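You operate a simulated robot arm through the tools that you are given. There is no shell and no other tool. Be economical: measure what you need, move in short steps, check, and stop when the job is done.

Carry out the task below with a simulated two-armed robot. There is one attempt and no reset: what you move stays moved.

## Task
Take the foam block from the steel bench and put it on top of the teal box. Put one of the nuts from the top of the dark bench on top of the green tin. Take the blue stopper and put it on top of the grey case. Do these in any order. Set down upright: blue stopper.

It is judged by the outcome, as a careful person would: the job done as asked, and still so three seconds after it is handed in. It fails if anything else is knocked over, pushed out of place, dropped, spilled or broken. A push-on lid holds only when it is set on centred and level and pressed home; a screw cap is set on level and turned clockwise until tight.

## Robot
Two 7-joint arms with two-finger grippers on one trunk, on a base that drives. Base frame: it is fixed to the floor where the robot stands at the start and does not move with it; the origin is under the middle of the robot, x ahead of it, y to its left, z up. Readings come in m, rad, newtons and seconds.
The left shoulder is at the start at [0.06, 0.123, 0.945], the right one opposite. With the tool pointing down near the work surface each hand reaches from about 0.12 to 0.68 m from the robot's upright axis, wherever it stands, measured 20 degrees to its own side. Places, roughly: blue stopper [7.25, -4.25, 0.5]; grey case [7.5, -4, 0.5]; nut [-1, -1, 0.75]. Payload 1.47 kg a hand.
The TCP of each hand is the grasp point between the finger pads, 0.016 m short of the fingertips. In the tool frame z runs along the fingers and y along their closing line. Largest opening 0.087 m; the body of the gripper starts 0.055 m behind the TCP.
Orientation is that of the tool frame in the base frame, as [roll, pitch, yaw] about the fixed x, y, z axes, in that order (R = Rz(yaw) Ry(pitch) Rx(roll)). With the fingers straight down and closing along the base's y, the tool's x points along the base's -x, its y along +y and its z along -z.

## Interface
- The arms move only by the tool step_arm. It takes "left_increments", "right_increments" or both (then of equal length, played together; a hand with none holds still); each is a list of rows, each a list of 7 numbers: the shift along the tool's x, y, z in units of 300 mm (1.0 is 300 mm), then the turn, a rotation vector about the tool's x, y, z in units of 45 degrees (1.0 is 45 degrees), then the finger opening in m, from 0 to 0.087. In form: [[x, y, z, ax, ay, az, fingers], ...]. A call has 1 to 12 rows; each row is the pose to reach, as a shift and turn from the pose commanded when the call began, along the tool's axes at that moment. A call with a number of a shift or a turn outside -1 to 1 is refused whole. Each row takes 0.2 s and may step no farther than 0.05 m and 0.15 rad from the row before; otherwise, or with a gripper value out of range, the whole call is refused. A pose out of reach is approached as far as the arm can. The call stops where the force on the tool passes 40 N (or 10 N more than at its start, if that is more) or the arm is blocked; 0.2 s more then pass. Each finger travels about 0.153 m/s and halts on what it meets, pressing with about 28 N; the grip force reading is that of the motor and also rises with nothing between the fingers. The clock runs only during rows and for 0.2 s after the last one: add rows that repeat a pose to give the fingers time. The reply holds the time, the measured pose of the TCP, the force on the tool along the base axes, the opening and the grip force, in the units named above and with some noise, with the torque about the TCP (base axes, N m) and any sound that the robot's microphone picked up.
- Cameras (640 x 400 px; columns grow to the right, rows downward): "scene" is now at [0.0738, 0.0474, 1.5002]; the picture's right is [0.59, -0.81, 0.00], its down [-0.61, -0.45, -0.65] and it looks along [0.53, 0.38, -0.76] (base axes); focal length 247 px, centre (320, 200). "left" rides on the left gripper at [0.073, -0.012, -0.09] in its tool frame; the picture's right is [0.16, 0.99, 0.00], its down [-0.72, 0.12, -0.68] and it looks along [-0.67, 0.11, 0.73] (tool axes); focal length 247 px, centre (320, 200). "right" rides on the right gripper at [0.073, 0.012, -0.09] in its tool frame; the picture's right is [-0.16, 0.99, 0.00], its down [-0.72, -0.12, -0.68] and it looks along [-0.67, -0.11, 0.73] (tool axes); focal length 247 px, centre (320, 200). There is no depth. A picture from a camera that has moved, and an enlarged one, comes with that camera's place and axes in the base frame and with its lens.
- get_image(camera): a new picture of that camera. No time passes.
- slide_trunk(by): slides the trunk up (or, below 0, down) by that many m; the arms and the scene camera ride with it, the base frame stays. It gives what a move gives, with no picture.
- steer(legs): drives the robot by 1 to 6 legs, each [ahead, left, turn to the left] in m, m and rad, along the robot's own axes; the way and the turn of a leg run together, so that a leg with both is an arc; at most 1.5 m and 3.142 rad a leg. The arms and the cameras ride along, it lands a little off, and it stops where it bumps. It gives what a move gives.
- aim_head(pan, tilt): turns the head with the scene camera to pan (to the left, within 2.094 rad either way) and tilt (down, from -0.506 to 1.204), counted from straight ahead of the robot. It gives what a move gives.
- inspect(camera, box): a new picture of the part [left, top, right, bottom] of that camera's present view, enlarged. No time passes.
- close_job(): hands the job in; it is judged then, once.

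Go step by step. Nothing tells you exact positions but the pictures and the camera data: compare them with the known pose of the tool, close in by small moves and look again before you grip or let go. The budget is 165 turns and 130 pictures, counting those below and the enlarged ones. Unless the task says otherwise, let go and move clear before handing in, and close with one line.

The tools are called after ">>>" as a command line: name --argument value ..., lists and objects as JSON in quotes. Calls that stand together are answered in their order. step_arm: Moves the arms, as the interface text tells. Its arguments: {"type":"object","properties":{"left_increments":{"type":"array"},"right_increments":{"type":"array"}},"required":[]} The other tools are called the same way: slide_trunk (by) slides the trunk up or down; steer (legs) drives the base; aim_head (pan, tilt) turns the head that bears the scene camera; get_image (camera) takes a picture; inspect (camera, box) takes an enlarged picture of a part of a camera's view; close_job () hands the job in.

At the start:

```text
t: 0.0
left_ee_pos: [0.3678, 0.5434, 1.0523]
left_ee_rot: [3.141, 0.001, 3.141]
left_force: [-0.3, -0.1, -0.7]
left_torque: [-0.04, -0.01, 0.03]
left_gripper_width: 0.0869
left_grasp_force: 0.1
right_ee_pos: [0.3885, 0.0639, 1.1143]
right_ee_rot: [3.142, 0.0, 3.14]
right_force: [-0.2, -0.3, -0.7]
right_torque: [0.03, 0.02, -0.01]
right_gripper_width: 0.0869
right_grasp_force: 0.2
trunk travel left (down, up): [-0.1, 0.13]
robot x, y, heading: [-0.0014, -0.0013, -0.002]
head pan, tilt: [0.627, 0.862]
```

scene: 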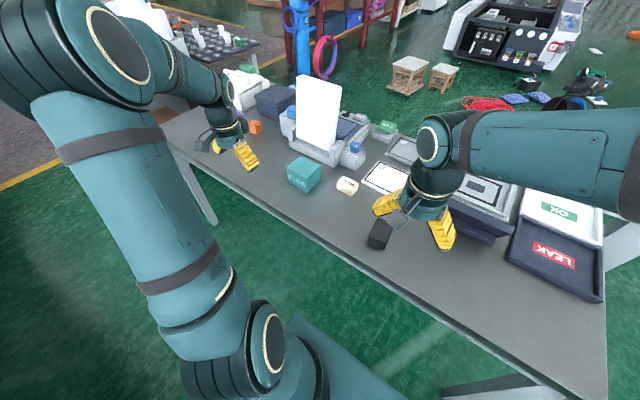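
right: 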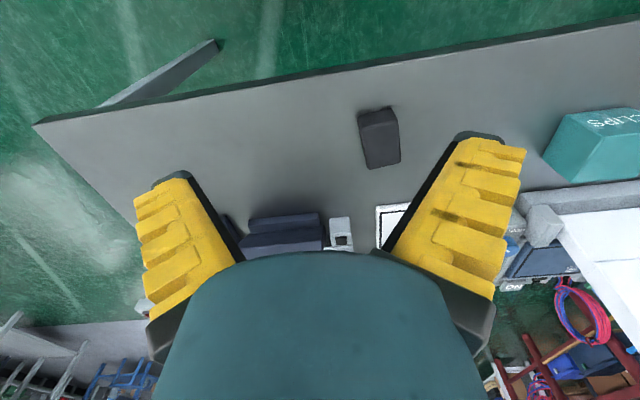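
left: 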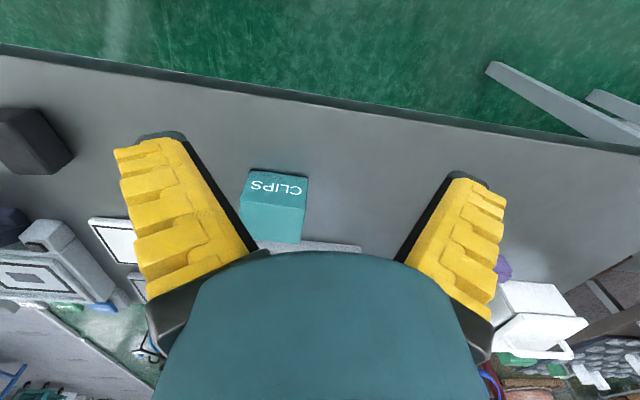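

I see a steel bench ahead with a teal CLIPS box and a dark block that may be the foam. I'll enlarge those parts first.

>>> inspect --camera "scene" --box '[260, 130, 460, 255]'

>>> inspect --camera "right" --box '[300, 80, 640, 290]'

```text
3.20 times, centred on (360, 192) of scene
camera zoom: at [0.0738, 0.0474, 1.5002], right [0.59, -0.81, 0.0], down [-0.61, -0.45, -0.65], along [0.53, 0.38, -0.76], focal length 791 px, centre (192, 224)
```

zoom: 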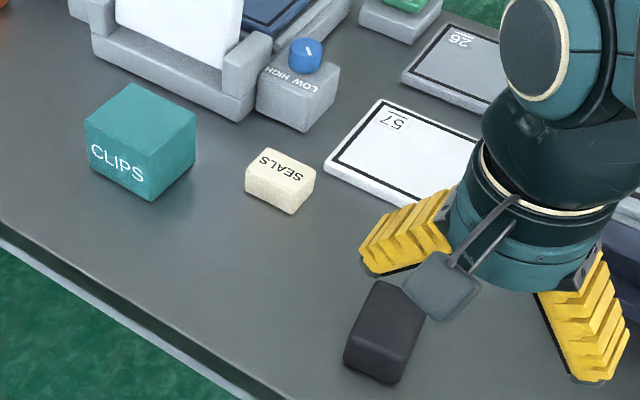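

```text
1.88 times, centred on (470, 185) of right
camera zoom: at [0.3152, 0.0756, 1.2054], right [0.16, 0.99, 0.0], down [0.72, -0.12, 0.68], along [0.67, -0.11, -0.73], focal length 465 px, centre (38, 228)
```

zoom: 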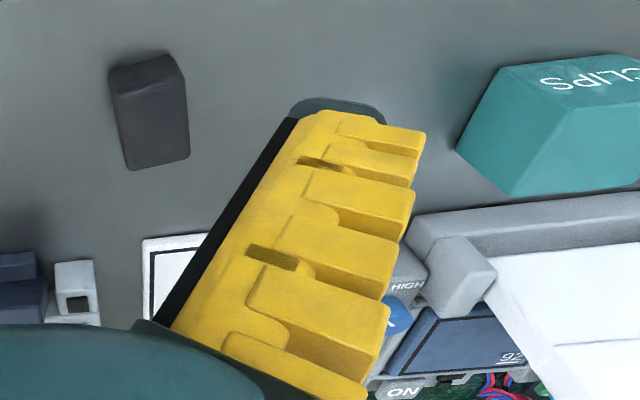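

The dark block is near (0.55, 0.15) and its top is at about z 0.82. The teal box is near (0.59, 0.50). I'll shift the base 0.2 m left so the left arm can reach both.

>>> steer --legs '[[0, 0.2, 0]]'

>>> get_image --camera "left"

>>> get_image --camera "scene"

```text
t: 2.4
left_ee_pos: [0.3679, 0.7415, 1.0515]
left_ee_rot: [3.141, 0.001, 3.141]
left_force: [0.1, 0.7, -0.1]
left_torque: [-0.01, 0.02, 0.0]
left_gripper_width: 0.087
left_grasp_force: 0.1
right_ee_pos: [0.3872, 0.2623, 1.113]
right_ee_rot: [3.141, 0.0, 3.139]
right_force: [-1.4, -0.9, 0.6]
right_torque: [-0.01, -0.02, -0.02]
right_gripper_width: 0.0869
right_grasp_force: 0.1
trunk travel left (down, up): [-0.1, 0.13]
robot x, y, heading: [0.0004, 0.1977, -0.0]
head pan, tilt: [0.627, 0.862]
```

```text
124 pictures are left
camera left: at [0.2948, 0.7307, 1.1421], right [-0.16, 0.99, 0.0], down [0.72, 0.12, 0.68], along [0.67, 0.11, -0.73], focal length 247 px, centre (320, 200)
```

left: 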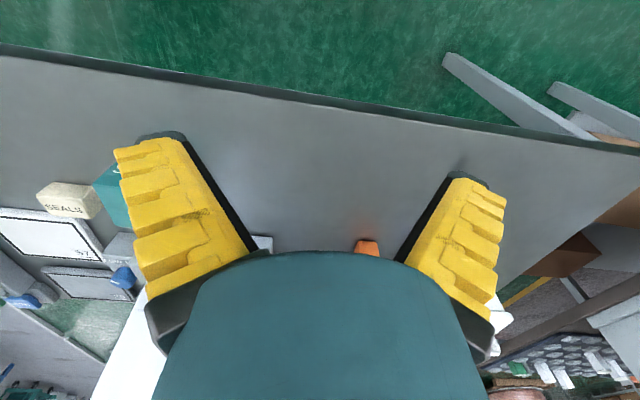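

```text
123 pictures are left
camera scene: at [0.0738, 0.2457, 1.5002], right [0.59, -0.81, 0.0], down [-0.61, -0.45, -0.65], along [0.53, 0.38, -0.76], focal length 247 px, centre (320, 200)
```

scene: 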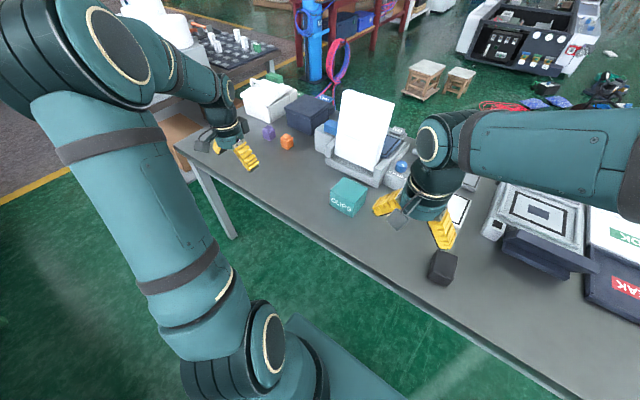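

The bench also holds small purple and orange cubes, so I need to check which block is the foam one.

>>> inspect --camera "scene" --box '[220, 60, 420, 185]'

>>> inspect --camera "scene" --box '[390, 220, 490, 290]'

```text
3.20 times, centred on (320, 122) of scene
camera zoom: at [0.0738, 0.2457, 1.5002], right [0.59, -0.81, 0.0], down [-0.61, -0.45, -0.65], along [0.53, 0.38, -0.76], focal length 791 px, centre (320, 448)
```

zoom: 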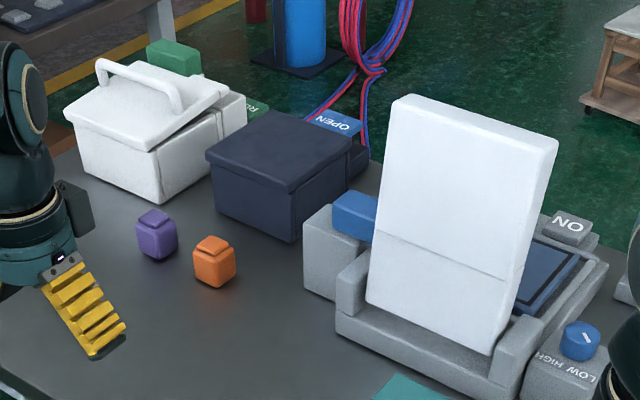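

```text
5.71 times, centred on (440, 255) of scene
camera zoom: at [0.0738, 0.2457, 1.5002], right [0.59, -0.81, 0.0], down [-0.61, -0.45, -0.65], along [0.53, 0.38, -0.76], focal length 1413 px, centre (-366, -114)
```

zoom: 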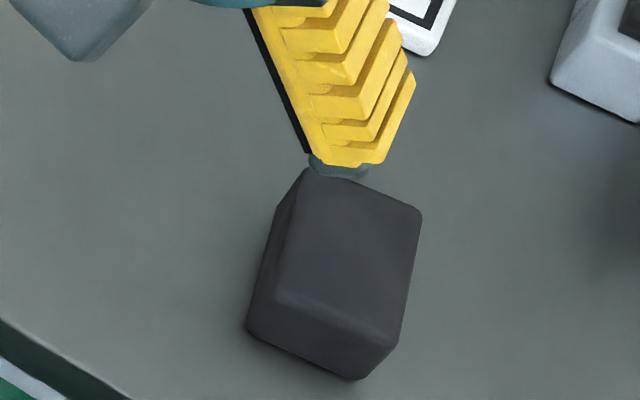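

Purple and orange are stoppered jars, so the dark grey block must be the foam. It measures about 0.056 × 0.078 m, is turned about 10°, and is centred near (0.562, 0.138). I'll move the right hand above it.

>>> step_arm --right_increments '[[-0.083, -0.059, 0.07, 0, 0, -0.03, 0.087], [-0.166, -0.118, 0.14, 0, 0, -0.06, 0.087], [-0.25, -0.177, 0.21, 0, 0, -0.1, 0.087], [-0.333, -0.237, 0.28, 0, 0, -0.13, 0.087], [-0.416, -0.296, 0.35, 0, 0, -0.16, 0.087], [-0.5, -0.355, 0.42, 0, 0, -0.19, 0.087], [-0.583, -0.414, 0.49, 0, 0, -0.222, 0.087], [-0.583, -0.414, 0.49, 0, 0, -0.222, 0.087]]'

>>> get_image --camera "right"

>>> get_image --camera "scene"

```text
t: 4.2
left_ee_pos: [0.3674, 0.7418, 1.0507]
left_ee_rot: [3.141, 0.001, -3.141]
left_force: [-0.7, 0.9, 0.2]
left_torque: [0.01, -0.02, 0.0]
left_gripper_width: 0.0868
left_grasp_force: 0.1
right_ee_pos: [0.5619, 0.1388, 0.9653]
right_ee_rot: [-3.142, -0.001, -2.968]
right_force: [0.2, 0.0, 0.0]
right_torque: [0.02, 0.03, 0.03]
right_gripper_width: 0.0869
right_grasp_force: 0.0
trunk travel left (down, up): [-0.1, 0.13]
robot x, y, heading: [-0.0024, 0.1968, -0.001]
head pan, tilt: [0.627, 0.862]
```

```text
120 pictures are left
camera right: at [0.4887, 0.1367, 1.0581], right [-0.02, 1.0, 0.0], down [0.73, 0.01, 0.68], along [0.68, 0.01, -0.73], focal length 247 px, centre (320, 200)
```

right: 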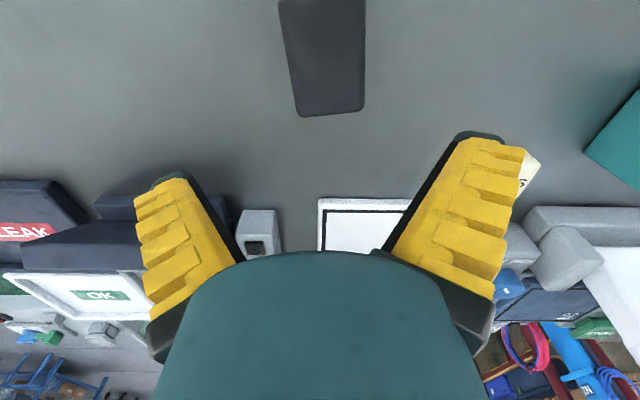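

```text
119 pictures are left
camera scene: at [0.0732, 0.2455, 1.5002], right [0.59, -0.81, 0.0], down [-0.61, -0.45, -0.65], along [0.53, 0.38, -0.76], focal length 247 px, centre (320, 200)
```

scene: 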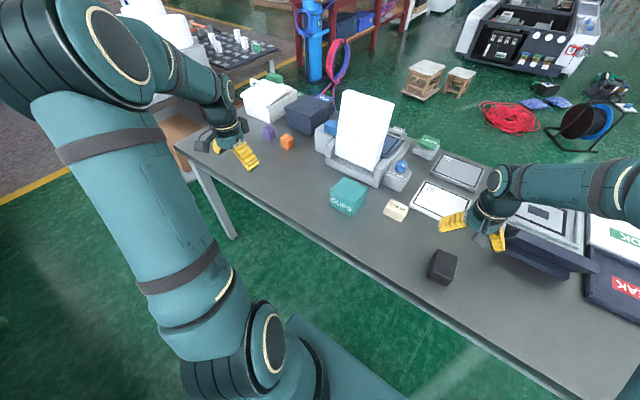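

The block's top is nearer z 0.84, and its centre is about (0.548, 0.146) at 7°. I'll correct for that and lower partway.

>>> step_arm --right_increments '[[0.042, 0.031, 0.1, 0, 0, 0.067, 0.087], [0.042, 0.031, 0.2, 0, 0, 0.067, 0.087], [0.042, 0.031, 0.3, 0, 0, 0.067, 0.087], [0.042, 0.031, 0.3, 0, 0, 0.067, 0.087]]'

>>> get_image --camera "right"

>>> inspect --camera "scene" --box '[390, 210, 550, 310]'

```text
t: 5.2
left_ee_pos: [0.3677, 0.7413, 1.0521]
left_ee_rot: [3.141, 0.001, 3.141]
left_force: [0.3, -0.8, -0.3]
left_torque: [0.02, 0.0, 0.02]
left_gripper_width: 0.087
left_grasp_force: 0.0
right_ee_pos: [0.5476, 0.1457, 0.8757]
right_ee_rot: [3.141, 0.0, -3.02]
right_force: [0.1, 0.7, 0.4]
right_torque: [-0.02, 0.01, 0.02]
right_gripper_width: 0.0872
right_grasp_force: 0.0
trunk travel left (down, up): [-0.1, 0.13]
robot x, y, heading: [0.0003, 0.1983, 0.0]
head pan, tilt: [0.627, 0.862]
```

```text
118 pictures are left
camera right: at [0.4745, 0.1473, 0.9672], right [0.04, 1.0, 0.0], down [0.73, -0.03, 0.68], along [0.68, -0.03, -0.73], focal length 247 px, centre (320, 200)
```

right: 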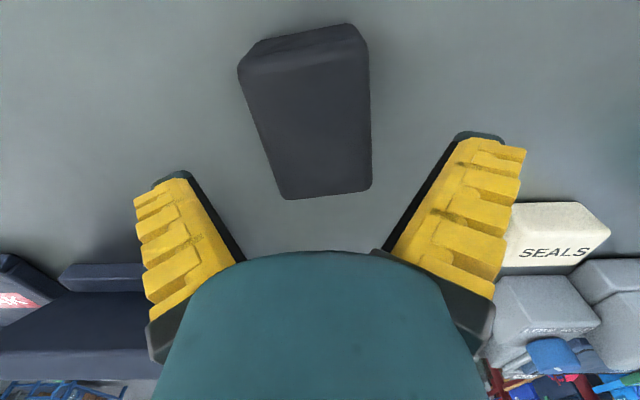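

```text
4.00 times, centred on (470, 260) of scene
camera zoom: at [0.0736, 0.2451, 1.5002], right [0.59, -0.81, 0.0], down [-0.61, -0.45, -0.65], along [0.53, 0.38, -0.76], focal length 989 px, centre (-280, -40)
```

zoom: 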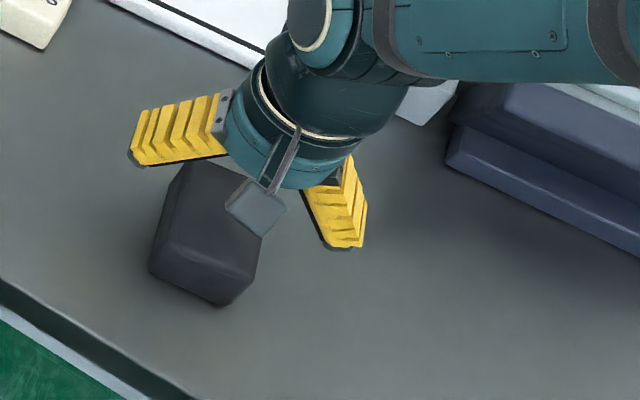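

Alignment looks good and the block sits between the finger lines. I'll lower to z ≈ 0.81 and grip.

>>> step_arm --right_increments '[[0, -0.007, 0.11, 0, 0, 0, 0.087], [0, -0.007, 0.217, 0, 0, 0, 0.087], [0, -0.007, 0.217, 0, 0, 0, 0.087], [0, -0.007, 0.217, 0, 0, 0, 0.03], [0, -0.007, 0.217, 0, 0, 0, 0.03], [0, -0.007, 0.217, 0, 0, 0, 0.03]]'

```text
t: 6.6
left_ee_pos: [0.3669, 0.741, 1.0517]
left_ee_rot: [-3.142, 0.0, -3.141]
left_force: [-0.3, 0.4, -0.2]
left_torque: [-0.01, 0.01, 0.0]
left_gripper_width: 0.0867
left_grasp_force: 0.1
right_ee_pos: [0.5485, 0.143, 0.8133]
right_ee_rot: [-3.141, 0.005, -3.019]
right_force: [3.5, 3.0, 18.3]
right_torque: [0.1, -0.04, 0.02]
right_gripper_width: 0.0656
right_grasp_force: 27.6
trunk travel left (down, up): [-0.1, 0.13]
robot x, y, heading: [0.001, 0.1952, 0.0]
head pan, tilt: [0.627, 0.862]
```

It's gripped at 0.066 m, and the fingertips seem to touch the bench at about z 0.797. I'll lift and look.

>>> step_arm --right_increments '[[0, 0, -0.1, 0, 0, 0, 0.03], [0, 0, -0.25, 0, 0, 0, 0.03], [0, 0, -0.4, 0, 0, 0, 0.03], [0, 0, -0.55, 0, 0, 0, 0.03], [0, 0, -0.65, 0, 0, 0, 0.03]]'

>>> get_image --camera "right"

>>> get_image --camera "scene"

```text
t: 7.8
left_ee_pos: [0.3684, 0.7412, 1.0532]
left_ee_rot: [-3.141, 0.0, -3.141]
left_force: [-0.9, 0.7, 0.2]
left_torque: [0.0, -0.02, 0.0]
left_gripper_width: 0.087
left_grasp_force: 0.0
right_ee_pos: [0.5487, 0.1433, 1.0069]
right_ee_rot: [-3.141, -0.001, -3.02]
right_force: [0.4, 0.2, -0.1]
right_torque: [0.01, -0.01, 0.02]
right_gripper_width: 0.0646
right_grasp_force: 28.1
trunk travel left (down, up): [-0.1, 0.13]
robot x, y, heading: [-0.0028, 0.1973, -0.002]
head pan, tilt: [0.627, 0.862]
```

```text
116 pictures are left
camera right: at [0.4751, 0.1453, 1.0987], right [0.04, 1.0, 0.0], down [0.73, -0.03, 0.68], along [0.68, -0.03, -0.73], focal length 247 px, centre (320, 200)
```

right: 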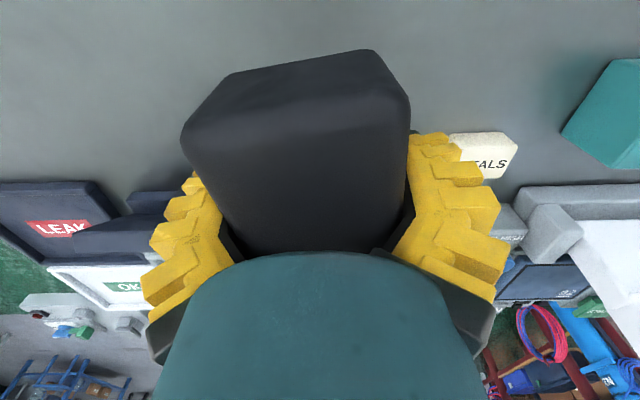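

```text
115 pictures are left
camera scene: at [0.0735, 0.2452, 1.5002], right [0.59, -0.81, 0.0], down [-0.61, -0.45, -0.65], along [0.53, 0.38, -0.76], focal length 247 px, centre (320, 200)
```

scene: 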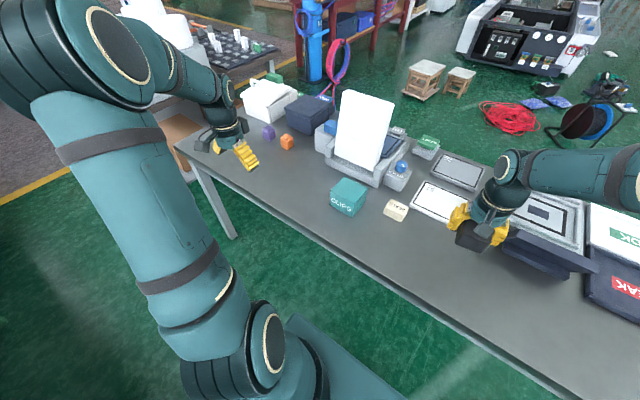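

The block is held. Now I'll measure the teal box more closely.

>>> inspect --camera "scene" --box '[310, 165, 410, 230]'

>>> inspect --camera "right" --box '[500, 30, 640, 180]'

```text
6.15 times, centred on (360, 198) of scene
camera zoom: at [0.0735, 0.2452, 1.5002], right [0.59, -0.81, 0.0], down [-0.61, -0.45, -0.65], along [0.53, 0.38, -0.76], focal length 1522 px, centre (74, 215)
```

zoom: 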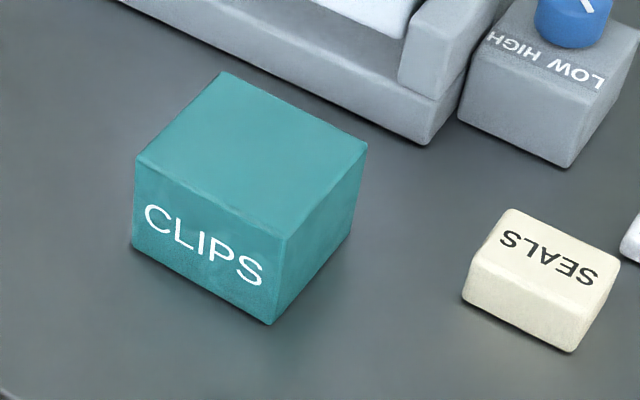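

```text
2.67 times, centred on (570, 105) of right
camera zoom: at [0.4751, 0.1453, 1.0987], right [0.04, 1.0, 0.0], down [0.73, -0.03, 0.68], along [0.68, -0.03, -0.73], focal length 659 px, centre (-347, 453)
```

zoom: 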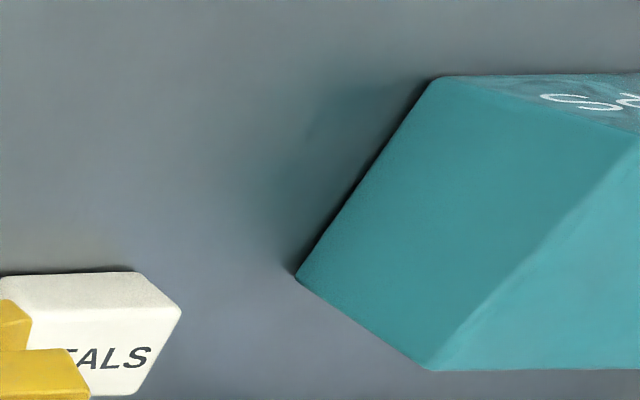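

Two views agree on the teal box: its top is at z 0.879, it's centred at (0.602, 0.503), and it measures about 0.088 × 0.097 m, square to the axes. I'll carry the block over by driving 0.3 m left.

>>> steer --legs '[[0, 0.3, 0]]'

```text
t: 11.0
left_ee_pos: [0.3657, 1.0411, 1.0519]
left_ee_rot: [3.142, -0.001, -3.139]
left_force: [0.9, -0.8, -0.2]
left_torque: [-0.01, -0.01, 0.01]
left_gripper_width: 0.0869
left_grasp_force: 0.1
right_ee_pos: [0.5485, 0.4432, 1.0071]
right_ee_rot: [-3.14, 0.0, -3.018]
right_force: [-0.3, 0.8, 0.0]
right_torque: [0.0, 0.03, -0.02]
right_gripper_width: 0.0636
right_grasp_force: 27.9
trunk travel left (down, up): [-0.1, 0.13]
robot x, y, heading: [0.0054, 0.4974, 0.002]
head pan, tilt: [0.627, 0.862]
```

>>> step_arm --right_increments '[[-0.067, 0.059, 0, 0, 0, 0.05, 0.03], [-0.134, 0.118, 0, 0, 0, 0.1, 0.03], [-0.201, 0.177, 0, 0, 0, 0.155, 0.03], [-0.201, 0.177, 0.1, 0, 0, 0.155, 0.03], [-0.201, 0.177, 0.2, 0, 0, 0.155, 0.03], [-0.201, 0.177, 0.2, 0, 0, 0.155, 0.03]]'

>>> aim_head --pan 0.0 --tilt 0.9

>>> get_image --camera "scene"

>>> get_image --camera "right"

```text
t: 12.4
left_ee_pos: [0.3644, 1.0399, 1.0515]
left_ee_rot: [-3.141, -0.001, -3.138]
left_force: [1.6, 0.4, 0.2]
left_torque: [0.02, 0.03, 0.03]
left_gripper_width: 0.0868
left_grasp_force: 0.0
right_ee_pos: [0.6008, 0.5032, 0.9468]
right_ee_rot: [3.14, 0.002, -3.14]
right_force: [-0.5, 0.6, 0.0]
right_torque: [0.0, 0.03, -0.02]
right_gripper_width: 0.0635
right_grasp_force: 28.2
trunk travel left (down, up): [-0.1, 0.13]
robot x, y, heading: [0.0022, 0.4944, 0.007]
head pan, tilt: [0.627, 0.862]
```

```text
t: 13.4
left_ee_pos: [0.366, 1.0415, 1.0521]
left_ee_rot: [-3.141, -0.001, -3.138]
left_force: [0.4, 1.1, 0.3]
left_torque: [-0.03, -0.02, 0.0]
left_gripper_width: 0.0874
left_grasp_force: 0.1
right_ee_pos: [0.6016, 0.5007, 0.9466]
right_ee_rot: [-3.141, -0.001, -3.139]
right_force: [0.0, 0.2, 0.1]
right_torque: [-0.05, 0.0, 0.0]
right_gripper_width: 0.0633
right_grasp_force: 28.3
trunk travel left (down, up): [-0.1, 0.13]
robot x, y, heading: [-0.0019, 0.4957, -0.003]
head pan, tilt: [0.0, 0.901]
```

```text
112 pictures are left
camera scene: at [0.0861, 0.4984, 1.4972], right [0.0, -1.0, 0.0], down [-0.78, 0.0, -0.62], along [0.62, 0.0, -0.78], focal length 247 px, centre (320, 200)
```

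scene: 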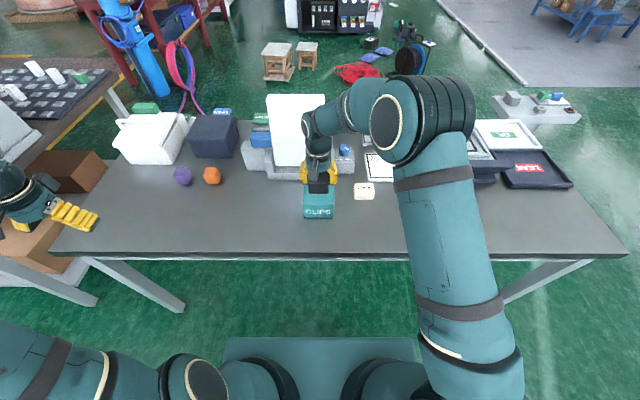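

```text
111 pictures are left
camera right: at [0.5291, 0.5141, 1.0378], right [0.16, 0.99, 0.0], down [0.72, -0.11, 0.68], along [0.67, -0.11, -0.73], focal length 247 px, centre (320, 200)
```

right: 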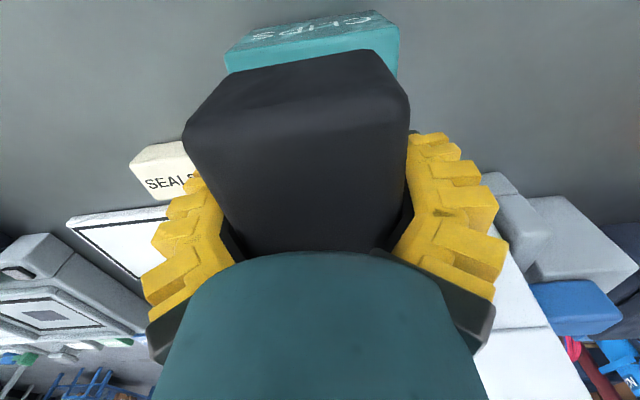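

The block is over the box. I'll lower in small steps and watch the force.

>>> step_arm --right_increments '[[0, 0, 0.05, 0, 0, 0, 0.03], [0, 0, 0.08, 0, 0, 0, 0.03], [0, 0, 0.1, 0, 0, 0, 0.03], [0, 0, 0.1, 0, 0, 0, 0.03]]'

>>> inspect --camera "scene" --box '[270, 140, 370, 230]'

```text
t: 14.4
left_ee_pos: [0.3652, 1.04, 1.052]
left_ee_rot: [3.141, 0.001, -3.139]
left_force: [-0.5, -0.1, 0.2]
left_torque: [-0.02, 0.03, -0.01]
left_gripper_width: 0.087
left_grasp_force: 0.0
right_ee_pos: [0.6027, 0.5032, 0.9168]
right_ee_rot: [-3.141, 0.0, -3.138]
right_force: [0.3, -1.0, -0.6]
right_torque: [-0.01, 0.02, 0.0]
right_gripper_width: 0.0635
right_grasp_force: 27.9
trunk travel left (down, up): [-0.1, 0.13]
robot x, y, heading: [0.0016, 0.496, 0.001]
head pan, tilt: [0.0, 0.901]
```

```text
4.44 times, centred on (320, 185) of scene
camera zoom: at [0.086, 0.4983, 1.4972], right [0.0, -1.0, 0.0], down [-0.78, 0.0, -0.62], along [0.62, 0.0, -0.78], focal length 1099 px, centre (320, 267)
```

zoom: 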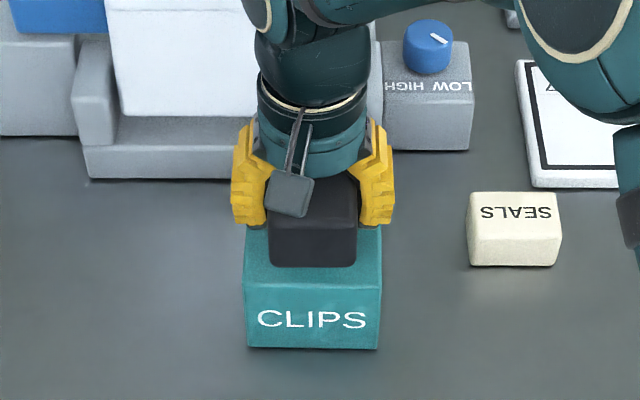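

>>> step_arm --right_increments '[[0, 0, 0.03, 0, 0, 0, 0.03], [0, 0, 0.05, 0, 0, 0, 0.03], [0, 0, 0.05, 0, 0, 0, 0.03]]'

```text
t: 15.2
left_ee_pos: [0.3649, 1.0406, 1.052]
left_ee_rot: [3.142, -0.001, -3.137]
left_force: [-0.4, -0.3, 0.4]
left_torque: [0.0, -0.01, 0.01]
left_gripper_width: 0.0872
left_grasp_force: 0.0
right_ee_pos: [0.601, 0.5024, 0.9005]
right_ee_rot: [-3.141, -0.001, -3.139]
right_force: [-0.8, 0.1, 0.5]
right_torque: [0.0, 0.02, -0.03]
right_gripper_width: 0.063
right_grasp_force: 28.1
trunk travel left (down, up): [-0.1, 0.13]
robot x, y, heading: [-0.0032, 0.4966, 0.002]
head pan, tilt: [0.0, 0.901]
```

>>> step_arm --right_increments '[[0, 0, 0.008, 0, 0, 0, 0.03], [0, 0, 0.016, 0, 0, 0, 0.03], [0, 0, 0.016, 0, 0, 0, 0.03]]'

>>> inspect --camera "scene" --box '[290, 160, 350, 220]'

```text
t: 16.0
left_ee_pos: [0.3657, 1.0414, 1.0521]
left_ee_rot: [-3.141, -0.002, -3.138]
left_force: [-0.1, -1.0, -0.4]
left_torque: [0.01, -0.01, -0.02]
left_gripper_width: 0.087
left_grasp_force: 0.1
right_ee_pos: [0.6015, 0.5032, 0.8975]
right_ee_rot: [3.14, -0.001, -3.137]
right_force: [1.0, 0.4, 0.3]
right_torque: [0.0, 0.02, 0.03]
right_gripper_width: 0.0634
right_grasp_force: 28.4
trunk travel left (down, up): [-0.1, 0.13]
robot x, y, heading: [0.0017, 0.4893, 0.005]
head pan, tilt: [0.0, 0.901]
```

```text
6.67 times, centred on (320, 190) of scene
camera zoom: at [0.086, 0.4983, 1.4972], right [0.0, -1.0, 0.0], down [-0.78, 0.0, -0.62], along [0.62, 0.0, -0.78], focal length 1649 px, centre (320, 267)
```

zoom: 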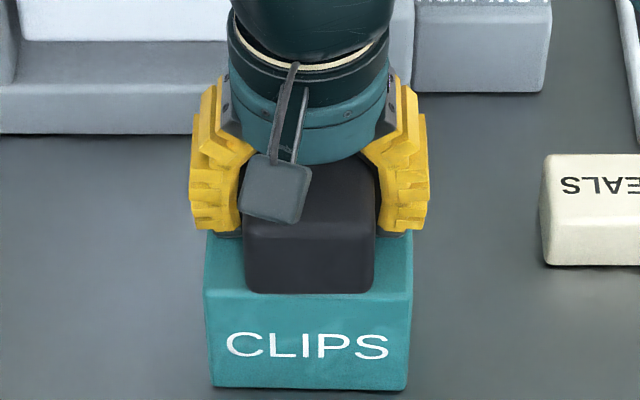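

>>> step_arm --right_increments '[[0, 0, 0.008, 0, 0, 0, 0.03], [0, 0, 0.016, 0, 0, 0, 0.03], [0, 0, 0.016, 0, 0, 0, 0.03]]'

```text
t: 16.8
left_ee_pos: [0.365, 1.0398, 1.0519]
left_ee_rot: [3.141, 0.002, -3.14]
left_force: [-0.5, 0.1, 0.0]
left_torque: [0.0, -0.03, -0.03]
left_gripper_width: 0.0869
left_grasp_force: 0.2
right_ee_pos: [0.602, 0.5026, 0.894]
right_ee_rot: [3.139, 0.003, -3.138]
right_force: [0.8, -0.4, 15.9]
right_torque: [-0.05, 0.14, -0.01]
right_gripper_width: 0.0632
right_grasp_force: 28.0
trunk travel left (down, up): [-0.1, 0.13]
robot x, y, heading: [-0.0023, 0.4966, -0.002]
head pan, tilt: [0.0, 0.901]
```

Contact at 16 N. I'll ease off slightly, open, and rise straight up.

>>> step_arm --right_increments '[[0, 0, -0.004, 0, 0, 0, 0.03], [0, 0, -0.004, 0, 0, 0, 0.07], [0, 0, -0.004, 0, 0, 0, 0.087], [0, 0, -0.004, 0, 0, 0, 0.087], [0, 0, -0.1, 0, 0, 0, 0.087], [0, 0, -0.25, 0, 0, 0, 0.087], [0, 0, -0.4, 0, 0, 0, 0.087], [0, 0, -0.55, 0, 0, 0, 0.087]]'

>>> inspect --camera "scene" --box '[270, 140, 370, 230]'

>>> get_image --camera "right"

```text
t: 18.6
left_ee_pos: [0.3654, 1.0401, 1.0525]
left_ee_rot: [-3.141, 0.0, -3.138]
left_force: [0.7, 0.2, -0.6]
left_torque: [0.01, -0.03, 0.02]
left_gripper_width: 0.0869
left_grasp_force: 0.1
right_ee_pos: [0.6021, 0.5027, 1.0586]
right_ee_rot: [-3.141, 0.0, -3.137]
right_force: [0.5, -0.9, 0.3]
right_torque: [-0.03, -0.02, 0.02]
right_gripper_width: 0.087
right_grasp_force: 0.0
trunk travel left (down, up): [-0.1, 0.13]
robot x, y, heading: [0.0, 0.4966, 0.002]
head pan, tilt: [0.0, 0.901]
```

```text
4.44 times, centred on (320, 185) of scene
camera zoom: at [0.0855, 0.4982, 1.4973], right [0.0, -1.0, 0.0], down [-0.78, 0.0, -0.62], along [0.62, 0.0, -0.78], focal length 1099 px, centre (320, 267)
```

zoom: 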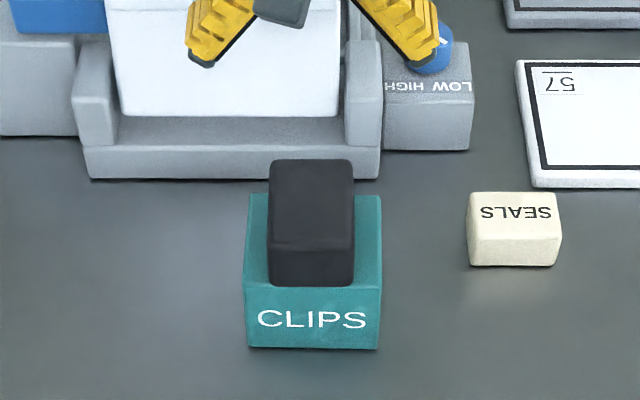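

```text
107 pictures are left
camera right: at [0.5292, 0.5136, 1.1496], right [0.16, 0.99, 0.0], down [0.72, -0.11, 0.68], along [0.67, -0.11, -0.73], focal length 247 px, centre (320, 200)
```

right: 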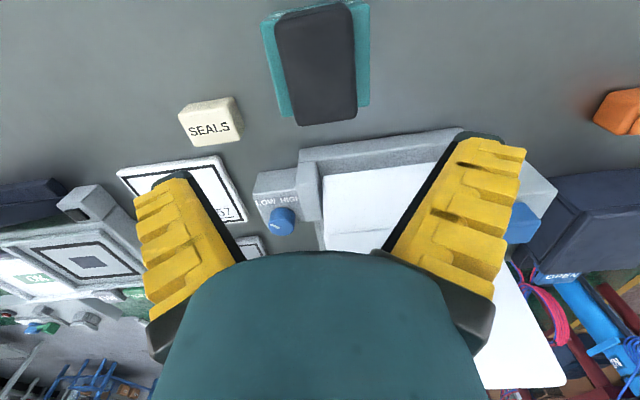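

The foam sits stably on the box. Next I'll look around for the dark bench behind me on the right, and for the route.

>>> aim_head --pan -2.09 --tilt 0.45

>>> get_image --camera "scene"

>>> aim_head --pan 2.09 --tilt 0.45

>>> get_image --camera "scene"

>>> aim_head --pan -0.9 --tilt 0.35

>>> get_image --camera "scene"

```text
t: 20.6
left_ee_pos: [0.3648, 1.0403, 1.0522]
left_ee_rot: [-3.141, 0.0, -3.137]
left_force: [-0.1, -0.5, -0.1]
left_torque: [0.0, 0.01, -0.03]
left_gripper_width: 0.0872
left_grasp_force: 0.1
right_ee_pos: [0.603, 0.5021, 1.0572]
right_ee_rot: [3.14, -0.001, -3.139]
right_force: [0.4, 0.0, -0.3]
right_torque: [0.0, -0.03, 0.06]
right_gripper_width: 0.087
right_grasp_force: 0.2
trunk travel left (down, up): [-0.1, 0.13]
robot x, y, heading: [0.0015, 0.4992, 0.006]
head pan, tilt: [-2.089, 0.45]
```

```text
106 pictures are left
camera scene: at [-0.0347, 0.4181, 1.5356], right [-0.87, 0.49, 0.0], down [0.21, 0.38, -0.9], along [-0.44, -0.78, -0.44], focal length 247 px, centre (320, 200)
```

scene: 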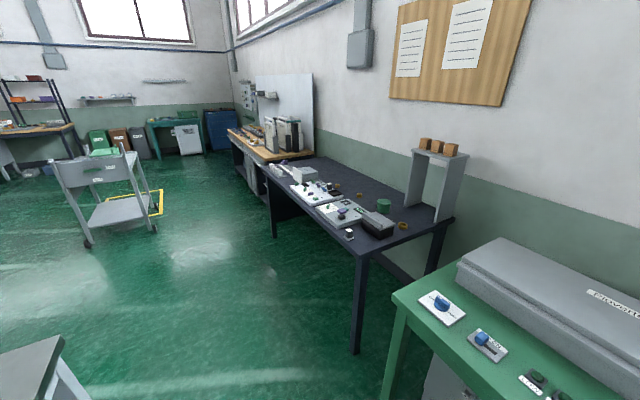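

```text
t: 24.0
left_ee_pos: [0.3649, 1.041, 1.0518]
left_ee_rot: [-3.14, 0.001, -3.137]
left_force: [-0.3, 0.2, -0.3]
left_torque: [0.04, 0.01, 0.0]
left_gripper_width: 0.0875
left_grasp_force: 0.0
right_ee_pos: [0.6019, 0.5029, 1.057]
right_ee_rot: [-3.141, 0.001, -3.138]
right_force: [-0.4, -0.2, -0.6]
right_torque: [0.03, -0.02, 0.02]
right_gripper_width: 0.0871
right_grasp_force: 0.1
trunk travel left (down, up): [-0.1, 0.13]
robot x, y, heading: [-0.0019, 0.4945, 0.001]
head pan, tilt: [2.089, 0.45]
```

```text
105 pictures are left
camera scene: at [-0.0352, 0.5778, 1.5356], right [0.87, 0.5, 0.0], down [0.22, -0.38, -0.9], along [-0.45, 0.78, -0.44], focal length 247 px, centre (320, 200)
```

scene: 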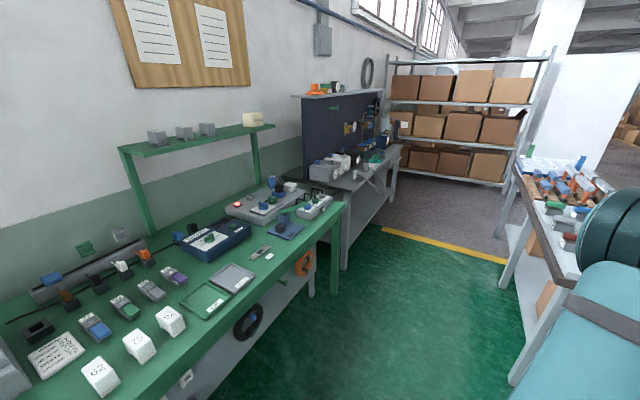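

```text
t: 26.6
left_ee_pos: [0.3655, 1.0411, 1.0526]
left_ee_rot: [3.142, 0.0, -3.138]
left_force: [0.2, -0.3, 0.7]
left_torque: [-0.01, 0.0, -0.01]
left_gripper_width: 0.0872
left_grasp_force: 0.1
right_ee_pos: [0.6022, 0.5019, 1.0573]
right_ee_rot: [3.14, 0.0, -3.139]
right_force: [0.1, -0.2, 0.3]
right_torque: [0.0, 0.03, -0.03]
right_gripper_width: 0.087
right_grasp_force: 0.1
trunk travel left (down, up): [-0.1, 0.13]
robot x, y, heading: [-0.003, 0.5011, 0.004]
head pan, tilt: [-0.901, 0.351]
```

```text
104 pictures are left
camera scene: at [0.0686, 0.4253, 1.5448], right [-0.78, -0.62, 0.0], down [-0.21, 0.27, -0.94], along [0.59, -0.73, -0.34], focal length 247 px, centre (320, 200)
```

scene: 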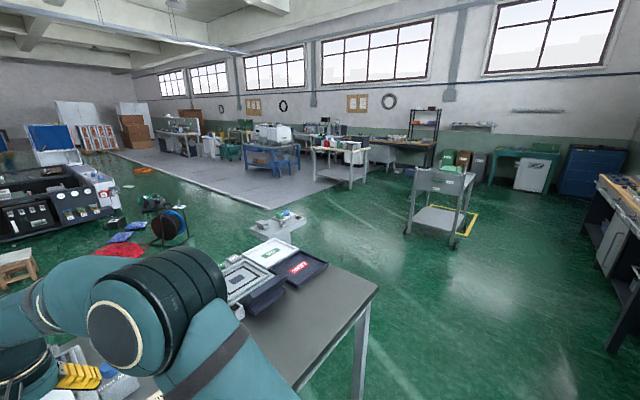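

The dark bench stands behind on the right, with its front edge near x ≈ −0.63 and a green tin on it. I'll pull the hands in before driving.

>>> step_arm --right_increments '[[0.104, -0.062, -0.02, 0, 0, 0, 0.087], [0.208, -0.125, -0.04, 0, 0, 0, 0.087], [0.312, -0.187, -0.06, 0, 0, 0, 0.087], [0.416, -0.25, -0.08, 0, 0, 0, 0.087], [0.52, -0.312, -0.1, 0, 0, 0, 0.087], [0.625, -0.375, -0.12, 0, 0, 0, 0.087], [0.729, -0.437, -0.14, 0, 0, 0, 0.087], [0.833, -0.5, -0.16, 0, 0, 0, 0.087]]' --left_increments '[[0.006, -0.12, 0, 0, 0, 0, 0.087], [0.012, -0.24, 0, 0, 0, 0, 0.087], [0.018, -0.36, 0, 0, 0, 0, 0.087], [0.024, -0.48, 0, 0, 0, 0, 0.087], [0.03, -0.6, 0, 0, 0, 0, 0.087], [0.036, -0.72, 0, 0, 0, 0, 0.087], [0.042, -0.84, 0, 0, 0, 0, 0.087], [0.05, -0.96, 0, 0, 0, 0, 0.087]]'

>>> steer --legs '[[-0.12, 0, 0], [0, -1.35, 0]]'

>>> aim_head --pan -2.09 --tilt 0.7

>>> get_image --camera "scene"

```text
t: 28.4
left_ee_pos: [0.3504, 0.7502, 1.0522]
left_ee_rot: [3.14, 0.002, -3.138]
left_force: [-0.1, -0.1, 1.1]
left_torque: [0.03, 0.0, -0.03]
left_gripper_width: 0.087
left_grasp_force: 0.0
right_ee_pos: [0.3504, 0.3519, 1.105]
right_ee_rot: [3.139, 0.001, -3.139]
right_force: [-0.7, -0.1, 0.1]
right_torque: [0.03, -0.02, 0.04]
right_gripper_width: 0.0869
right_grasp_force: 0.1
trunk travel left (down, up): [-0.1, 0.13]
robot x, y, heading: [-0.0023, 0.4929, 0.005]
head pan, tilt: [-0.901, 0.351]
```

```text
t: 41.3
left_ee_pos: [0.2278, -0.6131, 1.0523]
left_ee_rot: [3.14, 0.001, 3.126]
left_force: [0.6, 0.7, -0.3]
left_torque: [-0.01, 0.0, -0.02]
left_gripper_width: 0.0869
left_grasp_force: 0.0
right_ee_pos: [0.2216, -1.0122, 1.1043]
right_ee_rot: [-3.141, 0.001, 3.126]
right_force: [-0.1, 0.3, -0.3]
right_torque: [0.0, 0.01, 0.01]
right_gripper_width: 0.0872
right_grasp_force: 0.0
trunk travel left (down, up): [-0.1, 0.13]
robot x, y, heading: [-0.1281, -0.862, -0.016]
head pan, tilt: [-0.901, 0.351]
```

```text
t: 42.7
left_ee_pos: [0.2279, -0.6129, 1.0505]
left_ee_rot: [-3.141, 0.0, 3.127]
left_force: [-0.7, 0.6, -0.6]
left_torque: [0.02, 0.03, 0.06]
left_gripper_width: 0.0868
left_grasp_force: 0.1
right_ee_pos: [0.2217, -1.0119, 1.104]
right_ee_rot: [-3.141, 0.002, 3.125]
right_force: [-0.1, 0.3, 0.6]
right_torque: [-0.05, 0.01, 0.0]
right_gripper_width: 0.0871
right_grasp_force: 0.0
trunk travel left (down, up): [-0.1, 0.13]
robot x, y, heading: [-0.1274, -0.8569, -0.019]
head pan, tilt: [-2.089, 0.7]
```

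```text
103 pictures are left
camera scene: at [-0.1604, -0.9335, 1.5134], right [-0.86, 0.51, 0.0], down [0.33, 0.55, -0.77], along [-0.39, -0.66, -0.64], focal length 247 px, centre (320, 200)
```

scene: 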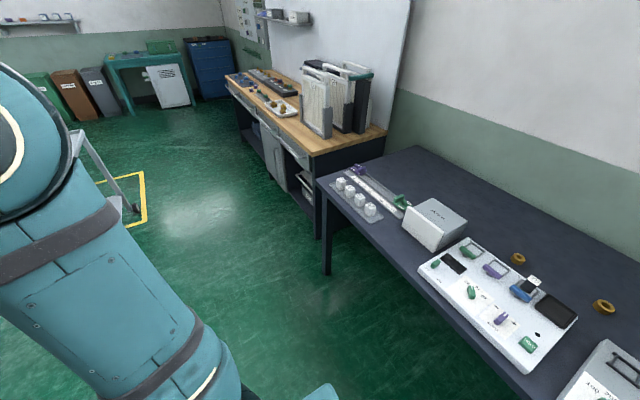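

Two brass nuts lie near (−1.09, −1.05) and (−1.13, −0.81). I'll turn to face the dark bench.

>>> steer --legs '[[0, 0, -3.1]]'

>>> aim_head --pan 0 --tilt 0.8

>>> get_image --camera "scene"

```text
t: 50.4
left_ee_pos: [-0.4785, -1.1229, 1.0517]
left_ee_rot: [3.14, 0.001, 0.018]
left_force: [0.5, 0.7, 0.5]
left_torque: [0.02, 0.01, 0.03]
left_gripper_width: 0.087
left_grasp_force: 0.2
right_ee_pos: [-0.4828, -0.7226, 1.1048]
right_ee_rot: [3.141, -0.001, 0.016]
right_force: [-0.7, 0.5, -0.2]
right_torque: [-0.02, 0.02, -0.03]
right_gripper_width: 0.0869
right_grasp_force: 0.1
trunk travel left (down, up): [-0.1, 0.13]
robot x, y, heading: [-0.1296, -0.8661, -3.128]
head pan, tilt: [-2.089, 0.7]
```

```text
t: 52.4
left_ee_pos: [-0.4774, -1.1234, 1.0521]
left_ee_rot: [-3.141, 0.001, 0.017]
left_force: [0.0, 1.3, -0.4]
left_torque: [0.01, 0.02, -0.02]
left_gripper_width: 0.087
left_grasp_force: 0.1
right_ee_pos: [-0.4826, -0.7232, 1.1036]
right_ee_rot: [3.141, 0.001, 0.017]
right_force: [-0.1, -0.5, -0.3]
right_torque: [-0.01, 0.01, -0.02]
right_gripper_width: 0.0869
right_grasp_force: 0.0
trunk travel left (down, up): [-0.1, 0.13]
robot x, y, heading: [-0.1296, -0.862, -3.125]
head pan, tilt: [0.0, 0.799]
```

```text
102 pictures are left
camera scene: at [-0.2179, -0.8617, 1.5051], right [-0.02, 1.0, 0.0], down [0.72, 0.01, -0.7], along [-0.7, -0.01, -0.72], focal length 247 px, centre (320, 200)
```

scene: 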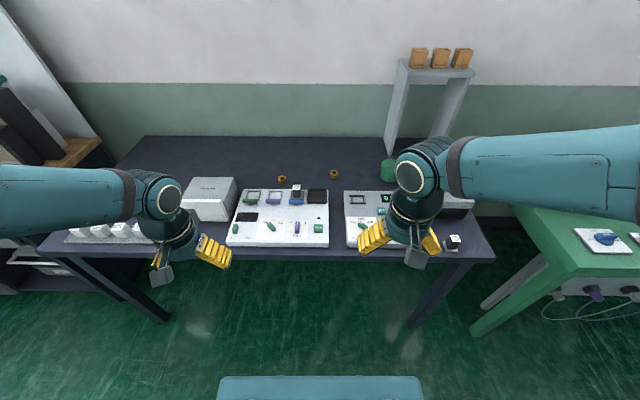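

I can see the nuts and the green tin. I'll enlarge the area.

>>> inspect --camera "scene" --box '[220, 130, 480, 260]'

```text
2.46 times, centred on (350, 195) of scene
camera zoom: at [-0.2179, -0.8617, 1.5051], right [-0.02, 1.0, 0.0], down [0.72, 0.01, -0.7], along [-0.7, -0.01, -0.72], focal length 609 px, centre (246, 212)
```

zoom: 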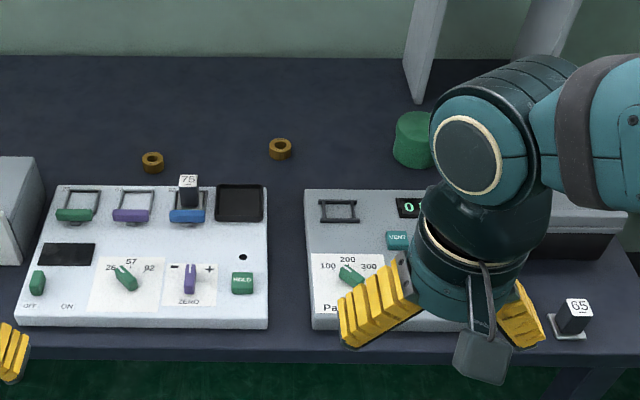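

The bench legs are wide apart, so the base can go partly under the top. I'll drive forward 0.32 m and look down.

>>> steer --legs '[[0.32, 0, -0.015]]'

>>> aim_head --pan 0 --tilt 1.2

>>> get_image --camera "scene"

```text
t: 54.5
left_ee_pos: [-0.8028, -1.1211, 1.0525]
left_ee_rot: [-3.142, 0.0, 0.001]
left_force: [1.0, 0.1, 0.1]
left_torque: [-0.05, -0.05, 0.01]
left_gripper_width: 0.087
left_grasp_force: 0.0
right_ee_pos: [-0.8009, -0.7217, 1.1034]
right_ee_rot: [3.141, 0.0, -0.001]
right_force: [-1.0, -0.4, -0.6]
right_torque: [-0.02, -0.03, -0.01]
right_gripper_width: 0.0869
right_grasp_force: 0.0
trunk travel left (down, up): [-0.1, 0.13]
robot x, y, heading: [-0.4492, -0.8655, -3.139]
head pan, tilt: [0.0, 0.799]
```

```text
t: 55.4
left_ee_pos: [-0.8016, -1.1208, 1.0516]
left_ee_rot: [-3.14, 0.002, 0.0]
left_force: [0.4, -0.2, -0.1]
left_torque: [0.05, 0.03, -0.01]
left_gripper_width: 0.0871
left_grasp_force: 0.0
right_ee_pos: [-0.8009, -0.7208, 1.1043]
right_ee_rot: [3.142, 0.0, 0.0]
right_force: [-0.5, -0.1, -1.3]
right_torque: [0.01, 0.02, -0.01]
right_gripper_width: 0.0868
right_grasp_force: 0.0
trunk travel left (down, up): [-0.1, 0.13]
robot x, y, heading: [-0.4505, -0.8691, -3.142]
head pan, tilt: [0.0, 1.201]
```

```text
100 pictures are left
camera scene: at [-0.5137, -0.8631, 1.4774], right [0.0, 1.0, 0.0], down [0.93, 0.0, -0.36], along [-0.36, 0.0, -0.93], focal length 247 px, centre (320, 200)
```

scene: 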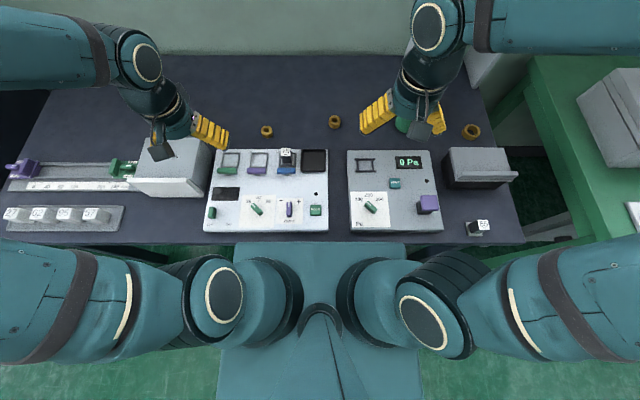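

>>> steer --legs '[[0.08, 0, 0]]'

>>> aim_head --pan -0.2 --tilt 0.95

>>> get_image --camera "scene"

>>> get_image --camera "right"

```text
t: 56.4
left_ee_pos: [-0.8802, -1.1212, 1.0523]
left_ee_rot: [-3.141, -0.002, 0.0]
left_force: [0.0, -1.1, 0.2]
left_torque: [-0.01, -0.03, 0.01]
left_gripper_width: 0.0871
left_grasp_force: 0.1
right_ee_pos: [-0.8811, -0.722, 1.1034]
right_ee_rot: [-3.141, 0.0, 0.0]
right_force: [-0.4, 0.0, -0.7]
right_torque: [0.01, -0.05, 0.03]
right_gripper_width: 0.087
right_grasp_force: 0.2
trunk travel left (down, up): [-0.1, 0.13]
robot x, y, heading: [-0.53, -0.8635, -3.139]
head pan, tilt: [0.0, 1.201]
```

```text
t: 57.2
left_ee_pos: [-0.8804, -1.1199, 1.0512]
left_ee_rot: [-3.142, -0.001, 0.001]
left_force: [0.0, 0.1, -0.2]
left_torque: [-0.03, 0.03, 0.0]
left_gripper_width: 0.087
left_grasp_force: 0.0
right_ee_pos: [-0.8796, -0.72, 1.1041]
right_ee_rot: [3.141, 0.0, 0.001]
right_force: [-0.3, -0.4, -0.1]
right_torque: [0.02, 0.0, 0.03]
right_gripper_width: 0.0868
right_grasp_force: 0.1
trunk travel left (down, up): [-0.1, 0.13]
robot x, y, heading: [-0.5289, -0.862, -3.139]
head pan, tilt: [-0.201, 0.949]
```

```text
99 pictures are left
camera scene: at [-0.6079, -0.8488, 1.4936], right [0.2, 0.98, 0.0], down [0.8, -0.16, -0.58], along [-0.57, 0.12, -0.81], focal length 247 px, centre (320, 200)
```

scene: 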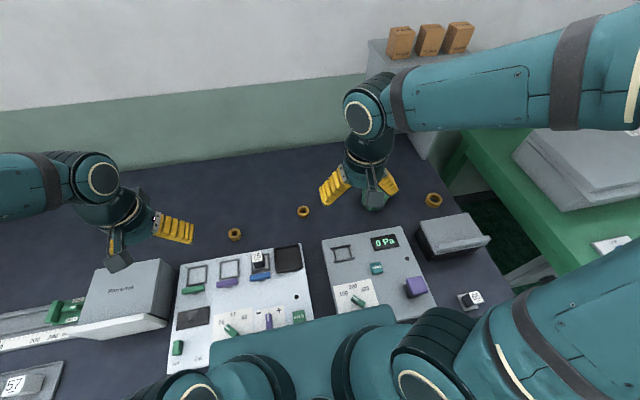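

```text
98 pictures are left
camera right: at [-0.8067, -0.7325, 1.1958], right [-0.16, -0.99, 0.0], down [-0.72, 0.12, 0.68], along [-0.67, 0.11, -0.73], focal length 247 px, centre (320, 200)
```

right: 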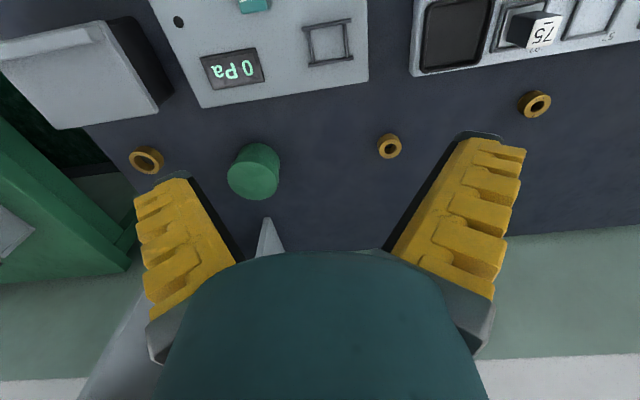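

I'll use the nut near (−1.085, −0.82) and the tin near (−1.09, −0.556). First the right hand goes above the nut.

>>> step_arm --right_increments '[[-0.085, 0.042, 0.09, 0, 0, 0, 0.087], [-0.17, 0.083, 0.18, 0, 0, 0, 0.087], [-0.256, 0.125, 0.27, 0, 0, 0, 0.087], [-0.341, 0.167, 0.36, 0, 0, 0, 0.087], [-0.427, 0.208, 0.45, 0, 0, 0, 0.087], [-0.512, 0.25, 0.54, 0, 0, 0, 0.087], [-0.598, 0.291, 0.63, 0, 0, 0, 0.087], [-0.683, 0.333, 0.72, 0, 0, 0, 0.087], [-0.683, 0.333, 0.72, 0, 0, 0, 0.087]]'

>>> get_image --camera "right"

>>> get_image --camera "scene"

```text
t: 59.2
left_ee_pos: [-0.8792, -1.12, 1.052]
left_ee_rot: [3.141, 0.0, -0.002]
left_force: [0.3, -0.5, 0.1]
left_torque: [0.01, 0.02, 0.02]
left_gripper_width: 0.0869
left_grasp_force: 0.1
right_ee_pos: [-1.0838, -0.8215, 0.8888]
right_ee_rot: [3.14, 0.0, 0.002]
right_force: [-0.3, 0.8, -0.4]
right_torque: [0.01, 0.02, 0.0]
right_gripper_width: 0.087
right_grasp_force: 0.0
trunk travel left (down, up): [-0.1, 0.13]
robot x, y, heading: [-0.5255, -0.866, -3.14]
head pan, tilt: [-0.201, 0.949]
```

```text
97 pictures are left
camera right: at [-1.0117, -0.8327, 0.9799], right [-0.16, -0.99, 0.0], down [-0.72, 0.12, 0.68], along [-0.67, 0.11, -0.73], focal length 247 px, centre (320, 200)
```

right: 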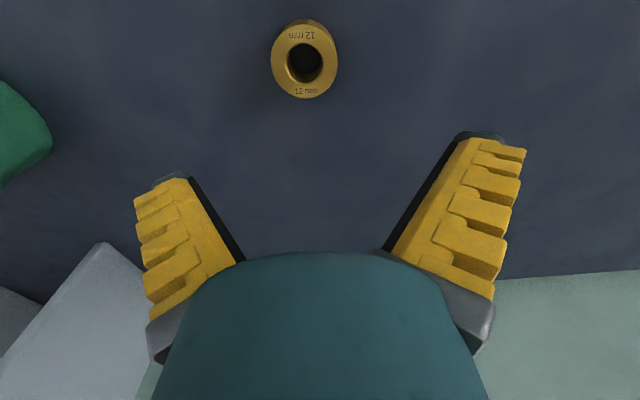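

```text
96 pictures are left
camera scene: at [-0.6073, -0.8484, 1.4937], right [0.2, 0.98, 0.0], down [0.8, -0.16, -0.58], along [-0.57, 0.12, -0.81], focal length 247 px, centre (320, 200)
```

scene: 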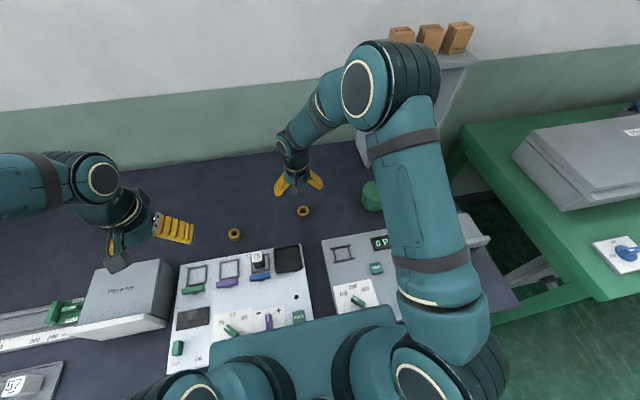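

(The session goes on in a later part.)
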